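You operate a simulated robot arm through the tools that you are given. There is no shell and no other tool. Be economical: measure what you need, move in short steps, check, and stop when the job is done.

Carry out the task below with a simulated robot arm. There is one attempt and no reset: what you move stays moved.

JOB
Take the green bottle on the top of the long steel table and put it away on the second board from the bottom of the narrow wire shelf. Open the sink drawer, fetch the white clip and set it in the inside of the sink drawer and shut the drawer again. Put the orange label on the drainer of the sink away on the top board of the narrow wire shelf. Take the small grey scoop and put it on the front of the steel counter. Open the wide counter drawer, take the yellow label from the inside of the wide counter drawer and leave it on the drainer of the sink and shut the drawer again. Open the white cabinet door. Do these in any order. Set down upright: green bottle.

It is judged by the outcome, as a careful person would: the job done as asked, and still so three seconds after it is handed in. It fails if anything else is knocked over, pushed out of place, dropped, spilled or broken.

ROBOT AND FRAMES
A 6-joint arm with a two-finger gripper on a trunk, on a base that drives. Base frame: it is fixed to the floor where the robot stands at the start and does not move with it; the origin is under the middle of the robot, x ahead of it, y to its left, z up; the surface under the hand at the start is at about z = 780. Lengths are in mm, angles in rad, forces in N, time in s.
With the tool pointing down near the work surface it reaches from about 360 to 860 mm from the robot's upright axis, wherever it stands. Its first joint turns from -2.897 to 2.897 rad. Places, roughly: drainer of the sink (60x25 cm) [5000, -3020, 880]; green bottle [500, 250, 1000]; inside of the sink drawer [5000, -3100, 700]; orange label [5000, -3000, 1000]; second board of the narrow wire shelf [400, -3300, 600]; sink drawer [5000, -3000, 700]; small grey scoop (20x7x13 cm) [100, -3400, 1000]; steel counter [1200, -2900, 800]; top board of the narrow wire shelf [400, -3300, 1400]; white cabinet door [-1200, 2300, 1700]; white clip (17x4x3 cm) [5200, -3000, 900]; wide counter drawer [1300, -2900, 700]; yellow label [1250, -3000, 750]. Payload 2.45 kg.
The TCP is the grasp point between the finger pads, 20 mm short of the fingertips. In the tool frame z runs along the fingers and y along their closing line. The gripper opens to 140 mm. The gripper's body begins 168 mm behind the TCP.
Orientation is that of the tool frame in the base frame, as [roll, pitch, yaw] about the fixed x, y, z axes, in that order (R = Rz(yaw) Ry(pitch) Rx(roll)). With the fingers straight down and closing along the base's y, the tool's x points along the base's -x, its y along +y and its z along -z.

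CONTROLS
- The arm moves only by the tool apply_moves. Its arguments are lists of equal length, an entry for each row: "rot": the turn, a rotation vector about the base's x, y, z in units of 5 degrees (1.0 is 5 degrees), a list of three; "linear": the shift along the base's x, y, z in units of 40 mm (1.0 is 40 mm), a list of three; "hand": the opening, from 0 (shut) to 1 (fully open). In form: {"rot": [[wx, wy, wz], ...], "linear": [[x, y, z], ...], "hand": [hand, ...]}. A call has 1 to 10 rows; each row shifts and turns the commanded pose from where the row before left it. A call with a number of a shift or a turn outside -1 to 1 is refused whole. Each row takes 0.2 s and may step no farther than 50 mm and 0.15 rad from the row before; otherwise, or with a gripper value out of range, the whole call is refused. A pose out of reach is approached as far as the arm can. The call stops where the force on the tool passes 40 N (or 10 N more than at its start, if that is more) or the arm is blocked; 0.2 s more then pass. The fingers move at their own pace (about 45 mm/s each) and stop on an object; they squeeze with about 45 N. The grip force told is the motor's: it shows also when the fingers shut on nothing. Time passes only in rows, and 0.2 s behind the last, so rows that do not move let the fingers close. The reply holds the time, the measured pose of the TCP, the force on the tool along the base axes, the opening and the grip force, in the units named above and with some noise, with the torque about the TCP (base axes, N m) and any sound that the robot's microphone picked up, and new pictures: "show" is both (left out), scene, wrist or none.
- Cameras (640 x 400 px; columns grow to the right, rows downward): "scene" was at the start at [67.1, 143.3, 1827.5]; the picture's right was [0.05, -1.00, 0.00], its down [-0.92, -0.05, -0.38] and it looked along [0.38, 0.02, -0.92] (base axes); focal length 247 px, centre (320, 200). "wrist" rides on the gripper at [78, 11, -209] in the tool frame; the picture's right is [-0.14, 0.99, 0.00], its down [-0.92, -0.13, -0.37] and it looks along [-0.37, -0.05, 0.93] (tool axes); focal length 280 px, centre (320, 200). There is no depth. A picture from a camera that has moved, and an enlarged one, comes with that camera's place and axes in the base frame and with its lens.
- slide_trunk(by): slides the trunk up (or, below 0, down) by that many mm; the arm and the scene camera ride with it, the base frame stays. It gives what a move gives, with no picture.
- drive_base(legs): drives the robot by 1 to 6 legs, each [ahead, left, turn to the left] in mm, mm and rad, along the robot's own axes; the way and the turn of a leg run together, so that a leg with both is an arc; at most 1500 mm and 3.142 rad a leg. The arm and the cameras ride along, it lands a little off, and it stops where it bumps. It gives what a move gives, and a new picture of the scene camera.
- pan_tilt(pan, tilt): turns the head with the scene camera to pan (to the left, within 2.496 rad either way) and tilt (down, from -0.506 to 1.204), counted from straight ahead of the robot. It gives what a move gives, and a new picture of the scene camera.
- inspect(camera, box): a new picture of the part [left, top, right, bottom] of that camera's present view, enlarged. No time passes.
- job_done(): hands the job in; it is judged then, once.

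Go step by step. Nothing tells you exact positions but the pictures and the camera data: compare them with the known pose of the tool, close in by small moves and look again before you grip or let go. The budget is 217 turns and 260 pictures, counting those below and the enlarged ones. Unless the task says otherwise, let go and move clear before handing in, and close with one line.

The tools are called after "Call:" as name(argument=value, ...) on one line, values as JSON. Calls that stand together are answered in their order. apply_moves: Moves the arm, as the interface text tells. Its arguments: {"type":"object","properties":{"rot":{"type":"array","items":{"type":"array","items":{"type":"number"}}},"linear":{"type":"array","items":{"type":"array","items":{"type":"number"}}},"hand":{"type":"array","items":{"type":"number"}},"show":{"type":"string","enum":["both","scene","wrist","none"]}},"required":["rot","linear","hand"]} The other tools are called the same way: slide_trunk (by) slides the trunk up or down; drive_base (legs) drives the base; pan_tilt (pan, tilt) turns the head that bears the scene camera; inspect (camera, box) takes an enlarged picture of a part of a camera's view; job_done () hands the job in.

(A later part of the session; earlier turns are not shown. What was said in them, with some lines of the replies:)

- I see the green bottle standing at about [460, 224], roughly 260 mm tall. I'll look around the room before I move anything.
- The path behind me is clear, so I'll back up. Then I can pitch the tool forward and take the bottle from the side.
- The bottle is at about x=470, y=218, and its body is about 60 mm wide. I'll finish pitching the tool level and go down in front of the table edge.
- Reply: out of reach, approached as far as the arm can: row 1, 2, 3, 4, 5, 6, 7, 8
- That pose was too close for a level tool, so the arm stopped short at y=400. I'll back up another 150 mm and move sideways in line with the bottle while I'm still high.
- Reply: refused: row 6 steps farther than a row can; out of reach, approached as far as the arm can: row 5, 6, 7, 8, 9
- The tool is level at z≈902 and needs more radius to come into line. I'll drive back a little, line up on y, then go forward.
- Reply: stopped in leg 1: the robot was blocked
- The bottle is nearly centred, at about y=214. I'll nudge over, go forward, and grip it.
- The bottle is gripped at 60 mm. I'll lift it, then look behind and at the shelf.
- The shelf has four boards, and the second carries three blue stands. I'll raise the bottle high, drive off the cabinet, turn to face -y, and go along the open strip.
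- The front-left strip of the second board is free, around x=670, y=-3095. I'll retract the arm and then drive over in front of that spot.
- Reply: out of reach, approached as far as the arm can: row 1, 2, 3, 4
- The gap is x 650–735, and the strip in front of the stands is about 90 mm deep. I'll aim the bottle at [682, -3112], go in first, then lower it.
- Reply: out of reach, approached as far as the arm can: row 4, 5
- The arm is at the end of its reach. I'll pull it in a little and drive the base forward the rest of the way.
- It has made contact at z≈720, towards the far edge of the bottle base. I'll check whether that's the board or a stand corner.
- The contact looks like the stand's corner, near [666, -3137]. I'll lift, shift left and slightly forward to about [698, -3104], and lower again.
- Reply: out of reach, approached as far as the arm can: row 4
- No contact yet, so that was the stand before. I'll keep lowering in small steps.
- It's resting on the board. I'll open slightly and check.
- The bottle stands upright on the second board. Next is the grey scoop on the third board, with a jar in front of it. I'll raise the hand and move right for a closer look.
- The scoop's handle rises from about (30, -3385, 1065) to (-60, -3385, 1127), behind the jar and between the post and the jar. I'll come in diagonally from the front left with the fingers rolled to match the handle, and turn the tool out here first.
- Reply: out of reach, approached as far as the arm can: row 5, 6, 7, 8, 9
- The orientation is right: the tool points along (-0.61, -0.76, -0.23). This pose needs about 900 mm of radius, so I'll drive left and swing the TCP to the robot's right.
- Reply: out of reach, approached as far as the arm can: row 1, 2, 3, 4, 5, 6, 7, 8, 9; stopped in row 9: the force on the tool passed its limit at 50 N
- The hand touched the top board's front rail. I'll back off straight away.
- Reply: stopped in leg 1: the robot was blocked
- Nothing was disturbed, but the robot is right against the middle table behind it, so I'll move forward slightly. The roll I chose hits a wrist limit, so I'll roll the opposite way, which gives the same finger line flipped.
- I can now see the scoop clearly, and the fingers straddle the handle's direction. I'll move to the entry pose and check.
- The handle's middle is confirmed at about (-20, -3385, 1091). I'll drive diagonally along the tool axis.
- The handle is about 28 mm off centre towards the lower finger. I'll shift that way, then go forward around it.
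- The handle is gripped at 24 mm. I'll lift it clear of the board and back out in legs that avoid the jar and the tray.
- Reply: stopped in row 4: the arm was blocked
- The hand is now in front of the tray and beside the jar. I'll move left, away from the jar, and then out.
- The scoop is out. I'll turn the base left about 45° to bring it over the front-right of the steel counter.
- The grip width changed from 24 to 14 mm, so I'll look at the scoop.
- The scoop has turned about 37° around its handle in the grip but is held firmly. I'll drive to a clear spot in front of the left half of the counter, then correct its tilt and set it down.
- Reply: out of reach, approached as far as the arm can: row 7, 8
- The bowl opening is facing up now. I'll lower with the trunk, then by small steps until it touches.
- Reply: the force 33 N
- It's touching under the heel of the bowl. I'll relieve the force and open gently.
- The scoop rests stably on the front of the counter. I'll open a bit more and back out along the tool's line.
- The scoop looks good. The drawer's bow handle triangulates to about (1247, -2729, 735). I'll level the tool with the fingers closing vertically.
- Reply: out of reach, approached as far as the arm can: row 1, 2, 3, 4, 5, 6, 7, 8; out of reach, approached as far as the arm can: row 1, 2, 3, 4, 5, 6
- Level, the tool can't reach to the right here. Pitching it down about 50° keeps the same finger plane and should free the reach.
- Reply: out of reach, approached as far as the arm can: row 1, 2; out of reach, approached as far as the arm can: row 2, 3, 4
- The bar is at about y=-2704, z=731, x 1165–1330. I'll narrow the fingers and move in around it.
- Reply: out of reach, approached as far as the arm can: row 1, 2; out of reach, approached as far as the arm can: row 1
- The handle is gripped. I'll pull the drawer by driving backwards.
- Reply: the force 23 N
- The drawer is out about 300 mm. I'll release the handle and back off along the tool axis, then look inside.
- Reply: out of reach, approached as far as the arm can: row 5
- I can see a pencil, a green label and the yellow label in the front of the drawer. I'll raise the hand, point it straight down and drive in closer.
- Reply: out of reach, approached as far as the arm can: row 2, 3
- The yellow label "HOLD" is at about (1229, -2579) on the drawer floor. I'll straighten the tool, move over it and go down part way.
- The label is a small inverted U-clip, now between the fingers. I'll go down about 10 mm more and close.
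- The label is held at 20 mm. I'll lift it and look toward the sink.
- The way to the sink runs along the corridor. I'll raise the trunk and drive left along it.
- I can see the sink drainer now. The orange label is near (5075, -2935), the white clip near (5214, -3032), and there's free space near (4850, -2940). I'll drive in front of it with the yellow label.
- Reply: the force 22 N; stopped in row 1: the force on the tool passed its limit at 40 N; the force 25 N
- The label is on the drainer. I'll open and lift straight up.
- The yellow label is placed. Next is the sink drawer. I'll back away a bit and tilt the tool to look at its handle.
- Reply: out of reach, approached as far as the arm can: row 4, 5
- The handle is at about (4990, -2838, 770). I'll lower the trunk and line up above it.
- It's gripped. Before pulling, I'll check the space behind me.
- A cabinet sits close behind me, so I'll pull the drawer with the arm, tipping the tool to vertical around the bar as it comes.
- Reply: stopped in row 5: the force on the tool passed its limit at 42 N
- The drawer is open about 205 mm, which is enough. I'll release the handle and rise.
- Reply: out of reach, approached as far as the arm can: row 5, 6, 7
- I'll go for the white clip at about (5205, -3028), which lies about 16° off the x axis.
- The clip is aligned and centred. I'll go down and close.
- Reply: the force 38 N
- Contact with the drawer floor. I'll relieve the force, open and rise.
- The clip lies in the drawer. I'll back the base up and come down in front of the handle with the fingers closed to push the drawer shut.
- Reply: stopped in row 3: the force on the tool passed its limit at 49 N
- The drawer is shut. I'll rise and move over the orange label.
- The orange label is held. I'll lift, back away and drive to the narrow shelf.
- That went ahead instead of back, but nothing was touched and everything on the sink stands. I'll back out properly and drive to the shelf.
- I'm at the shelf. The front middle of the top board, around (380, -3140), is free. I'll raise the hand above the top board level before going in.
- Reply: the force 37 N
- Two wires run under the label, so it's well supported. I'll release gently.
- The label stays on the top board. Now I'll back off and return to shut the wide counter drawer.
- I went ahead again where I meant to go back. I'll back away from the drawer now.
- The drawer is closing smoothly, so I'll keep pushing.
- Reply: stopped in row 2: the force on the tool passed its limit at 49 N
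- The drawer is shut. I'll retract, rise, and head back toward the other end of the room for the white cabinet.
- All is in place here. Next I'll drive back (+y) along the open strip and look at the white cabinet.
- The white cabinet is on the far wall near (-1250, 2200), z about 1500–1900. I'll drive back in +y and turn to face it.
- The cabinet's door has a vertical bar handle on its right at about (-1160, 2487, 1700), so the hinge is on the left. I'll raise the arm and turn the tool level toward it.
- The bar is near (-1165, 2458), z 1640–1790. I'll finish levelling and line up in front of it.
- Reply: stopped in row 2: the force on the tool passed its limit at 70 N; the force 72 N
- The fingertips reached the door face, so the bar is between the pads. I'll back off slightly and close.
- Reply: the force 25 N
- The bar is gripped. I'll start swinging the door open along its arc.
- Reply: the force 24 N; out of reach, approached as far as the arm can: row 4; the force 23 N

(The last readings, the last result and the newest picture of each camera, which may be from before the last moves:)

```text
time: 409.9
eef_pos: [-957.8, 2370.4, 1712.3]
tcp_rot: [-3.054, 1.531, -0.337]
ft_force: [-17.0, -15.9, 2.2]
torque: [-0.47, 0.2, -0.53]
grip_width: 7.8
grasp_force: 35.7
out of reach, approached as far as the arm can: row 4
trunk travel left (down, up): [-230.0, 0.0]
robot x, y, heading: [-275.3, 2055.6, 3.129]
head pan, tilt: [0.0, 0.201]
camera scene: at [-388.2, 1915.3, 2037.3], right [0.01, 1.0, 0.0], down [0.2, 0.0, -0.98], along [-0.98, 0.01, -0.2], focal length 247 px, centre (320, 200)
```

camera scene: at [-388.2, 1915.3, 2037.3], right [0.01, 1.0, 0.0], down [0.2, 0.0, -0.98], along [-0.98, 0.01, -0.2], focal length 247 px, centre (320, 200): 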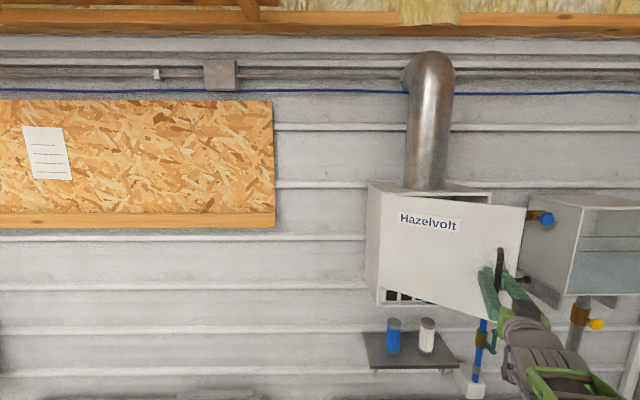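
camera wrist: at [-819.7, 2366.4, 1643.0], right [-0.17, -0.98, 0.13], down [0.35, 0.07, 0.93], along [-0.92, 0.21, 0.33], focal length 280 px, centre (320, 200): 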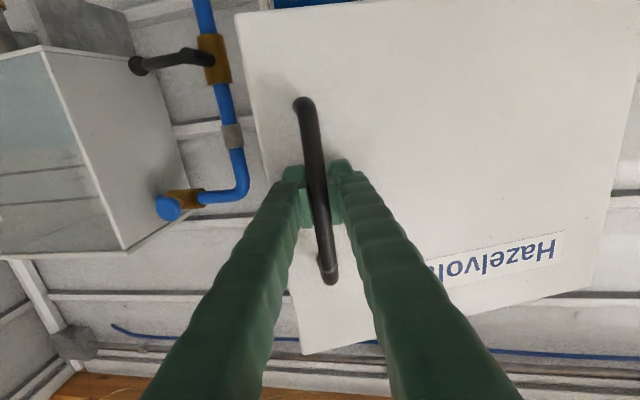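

The door is about 35° open. I'll continue by driving the base along the arc.

Call:
drive_base(legs=[[-62, 72, 0]])

Call:
drive_base(legs=[[-40, 92, 0]])

```text
time: 411.2
eef_pos: [-896.4, 2296.9, 1712.3]
tcp_rot: [-3.068, 1.531, -0.351]
ft_force: [-23.4, -13.2, 4.0]
torque: [-0.42, 0.64, -0.54]
grip_width: 7.9
grasp_force: 35.6
trunk travel left (down, up): [-230.0, 0.0]
robot x, y, heading: [-219.2, 1983.2, 3.128]
head pan, tilt: [0.0, 0.201]
camera scene: at [-327.4, 1842.5, 2037.2], right [0.01, 1.0, 0.0], down [0.2, 0.0, -0.98], along [-0.98, 0.01, -0.2], focal length 247 px, centre (320, 200)
```

scene: 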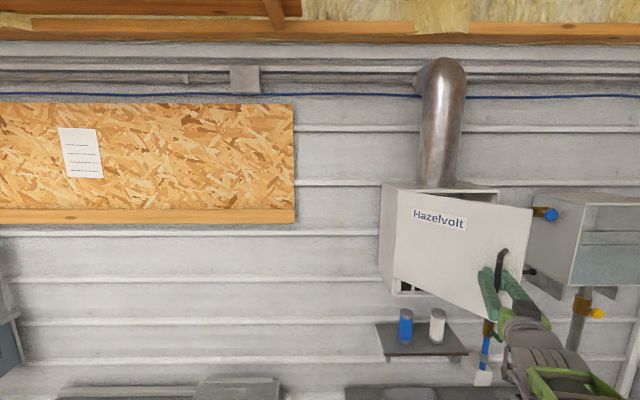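

```text
time: 412.7
eef_pos: [-861.0, 2206.8, 1712.1]
tcp_rot: [-3.093, 1.532, -0.375]
ft_force: [-26.2, -5.2, 2.9]
torque: [-0.45, 0.71, -0.41]
grip_width: 8.3
grasp_force: 35.3
trunk travel left (down, up): [-230.0, 0.0]
robot x, y, heading: [-179.9, 1894.5, 3.134]
head pan, tilt: [0.0, 0.201]
camera scene: at [-289.7, 1753.1, 2037.3], right [0.01, 1.0, 0.0], down [0.2, 0.0, -0.98], along [-0.98, 0.01, -0.2], focal length 247 px, centre (320, 200)
```

scene: 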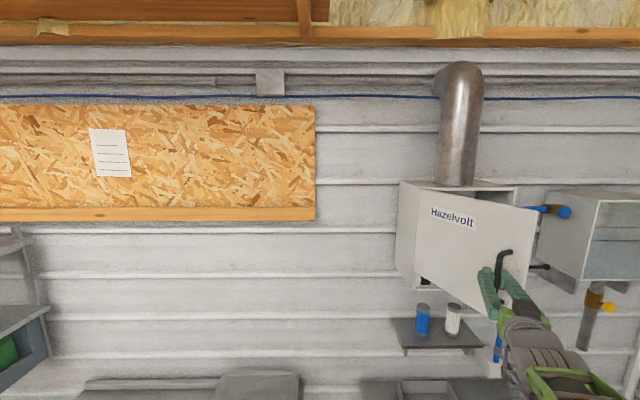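

Call:
drive_base(legs=[[-4, 55, 0]])

Call:
drive_base(legs=[[6, 50, 0]])

```text
time: 413.9
eef_pos: [-851.5, 2154.6, 1712.8]
tcp_rot: [3.118, 1.531, -0.449]
ft_force: [2.7, 0.9, -12.2]
torque: [-0.34, 0.69, -0.27]
grip_width: 8.2
grasp_force: 36.4
trunk travel left (down, up): [-230.0, 0.0]
robot x, y, heading: [-175.6, 1838.7, 3.13]
head pan, tilt: [0.0, 0.201]
camera scene: at [-280.7, 1700.6, 2037.7], right [0.01, 1.0, 0.0], down [0.2, 0.0, -0.98], along [-0.98, 0.01, -0.2], focal length 247 px, centre (320, 200)
```

scene: 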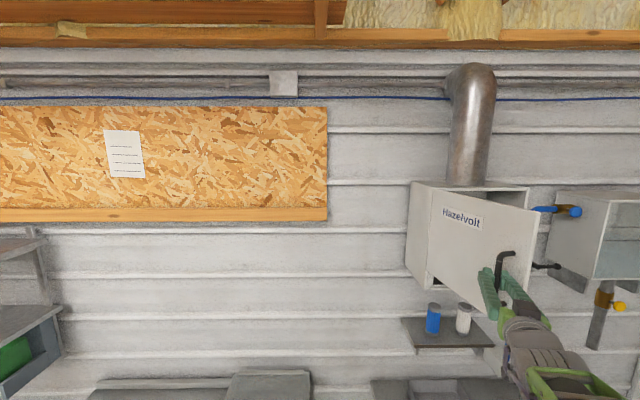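

```text
time: 415.0
eef_pos: [-852.7, 2104.8, 1712.9]
tcp_rot: [3.079, 1.532, -0.486]
ft_force: [28.2, -1.9, -14.1]
torque: [-0.39, 0.48, 0.0]
grip_width: 8.2
grasp_force: 35.7
trunk travel left (down, up): [-230.0, 0.0]
robot x, y, heading: [-181.9, 1789.7, 3.129]
head pan, tilt: [0.0, 0.201]
camera scene: at [-281.5, 1650.8, 2037.9], right [0.01, 1.0, 0.0], down [0.2, 0.0, -0.98], along [-0.98, 0.01, -0.2], focal length 247 px, centre (320, 200)
```

scene: 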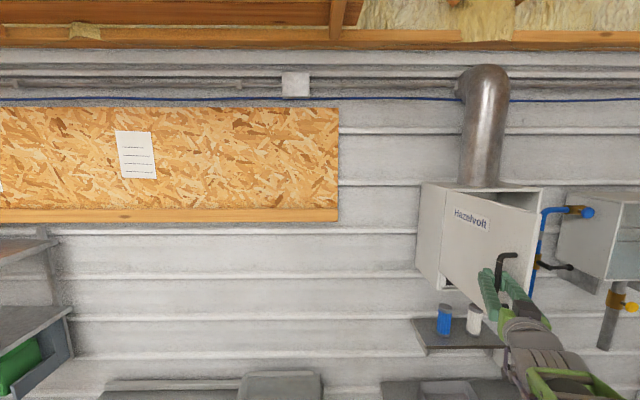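

The door is about 88° open. I'll release the bar gently and withdraw along the tool axis.

Call:
apply_moves(rot=[[0, 0, 0], [0, 0, 0], [0, 0, 0], [0, 0, 0]], linear=[[0, 0, 0], [0, 0, 0], [0.3, -0.14, 0], [0.6, -0.28, 0]], hand=[0.13, 0.15, 0.15, 0.15], show="both")

```text
time: 416.0
eef_pos: [-822.7, 2089.9, 1704.9]
tcp_rot: [3.095, 1.517, -0.474]
ft_force: [0.0, -0.8, 0.3]
torque: [0.02, 0.01, -0.04]
grip_width: 21.0
grasp_force: 0.1
trunk travel left (down, up): [-230.0, 0.0]
robot x, y, heading: [-180.2, 1787.0, 3.13]
head pan, tilt: [0.0, 0.201]
camera scene: at [-286.6, 1650.6, 2037.7], right [0.01, 1.0, 0.0], down [0.2, 0.0, -0.98], along [-0.98, 0.01, -0.2], focal length 247 px, centre (320, 200)
camera wrist: at [-633.0, 1991.1, 1637.9], right [-0.42, -0.9, 0.14], down [0.34, -0.01, 0.94], along [-0.84, 0.44, 0.32], focal length 280 px, centre (320, 200)
```

scene: 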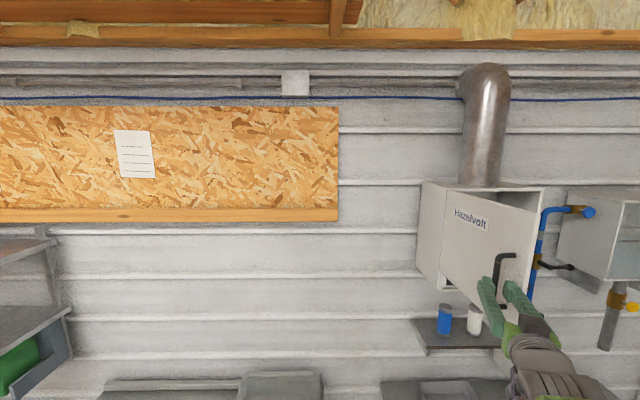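
wrist: 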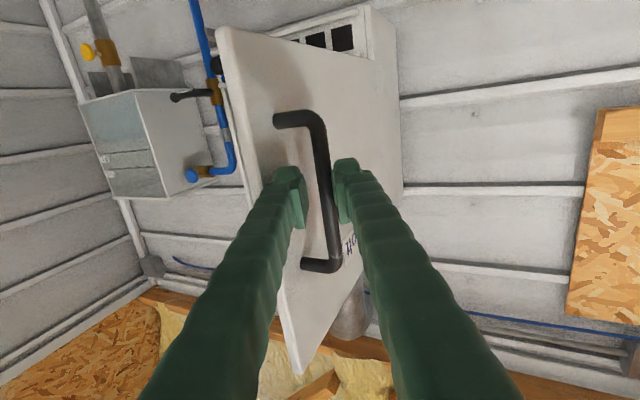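

Call:
drive_base(legs=[[-130, 60, 0]])

Call:
inspect(camera="scene", box=[380, 130, 640, 330])

```text
time: 417.3
eef_pos: [-694.6, 2027.3, 1706.2]
tcp_rot: [3.093, 1.521, -0.474]
ft_force: [0.4, -0.3, 1.0]
torque: [-0.01, -0.03, -0.01]
grip_width: 21.0
grasp_force: 0.0
trunk travel left (down, up): [-230.0, 0.0]
robot x, y, heading: [-54.0, 1728.5, 3.126]
head pan, tilt: [0.0, 0.201]
camera scene: at [-157.1, 1589.5, 2037.8], right [0.02, 1.0, 0.0], down [0.2, 0.0, -0.98], along [-0.98, 0.02, -0.2], focal length 247 px, centre (320, 200)
```

scene: 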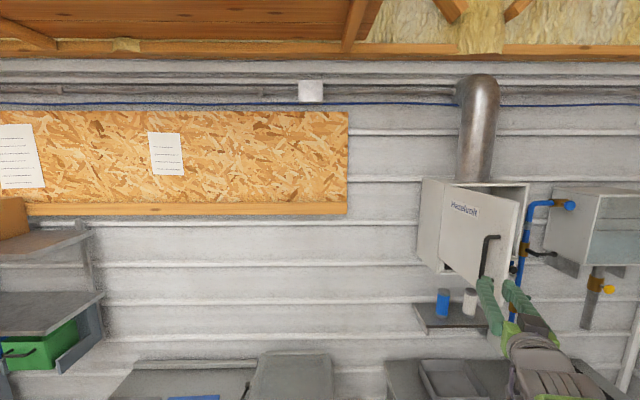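

```text
2.00 times, centred on (510, 230) of scene
camera zoom: at [-157.1, 1589.5, 2037.8], right [0.02, 1.0, 0.0], down [0.2, 0.0, -0.98], along [-0.98, 0.02, -0.2], focal length 494 px, centre (-60, 140)
```

zoom: 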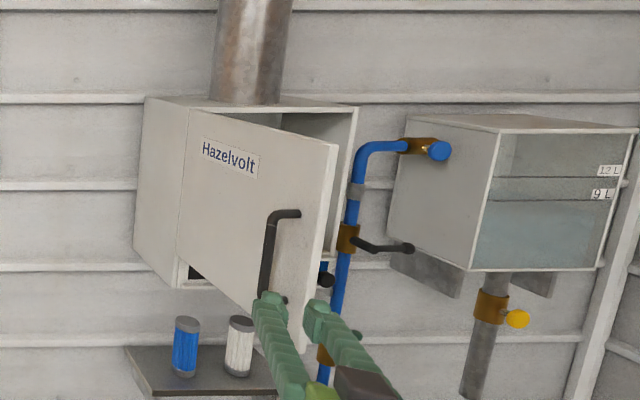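

Call:
job_done()

```text
The job is handed in.
```

All six tasks are done: the bottle, clip, scoop and both labels are where you asked, both drawers are shut, and the white cabinet door is open.
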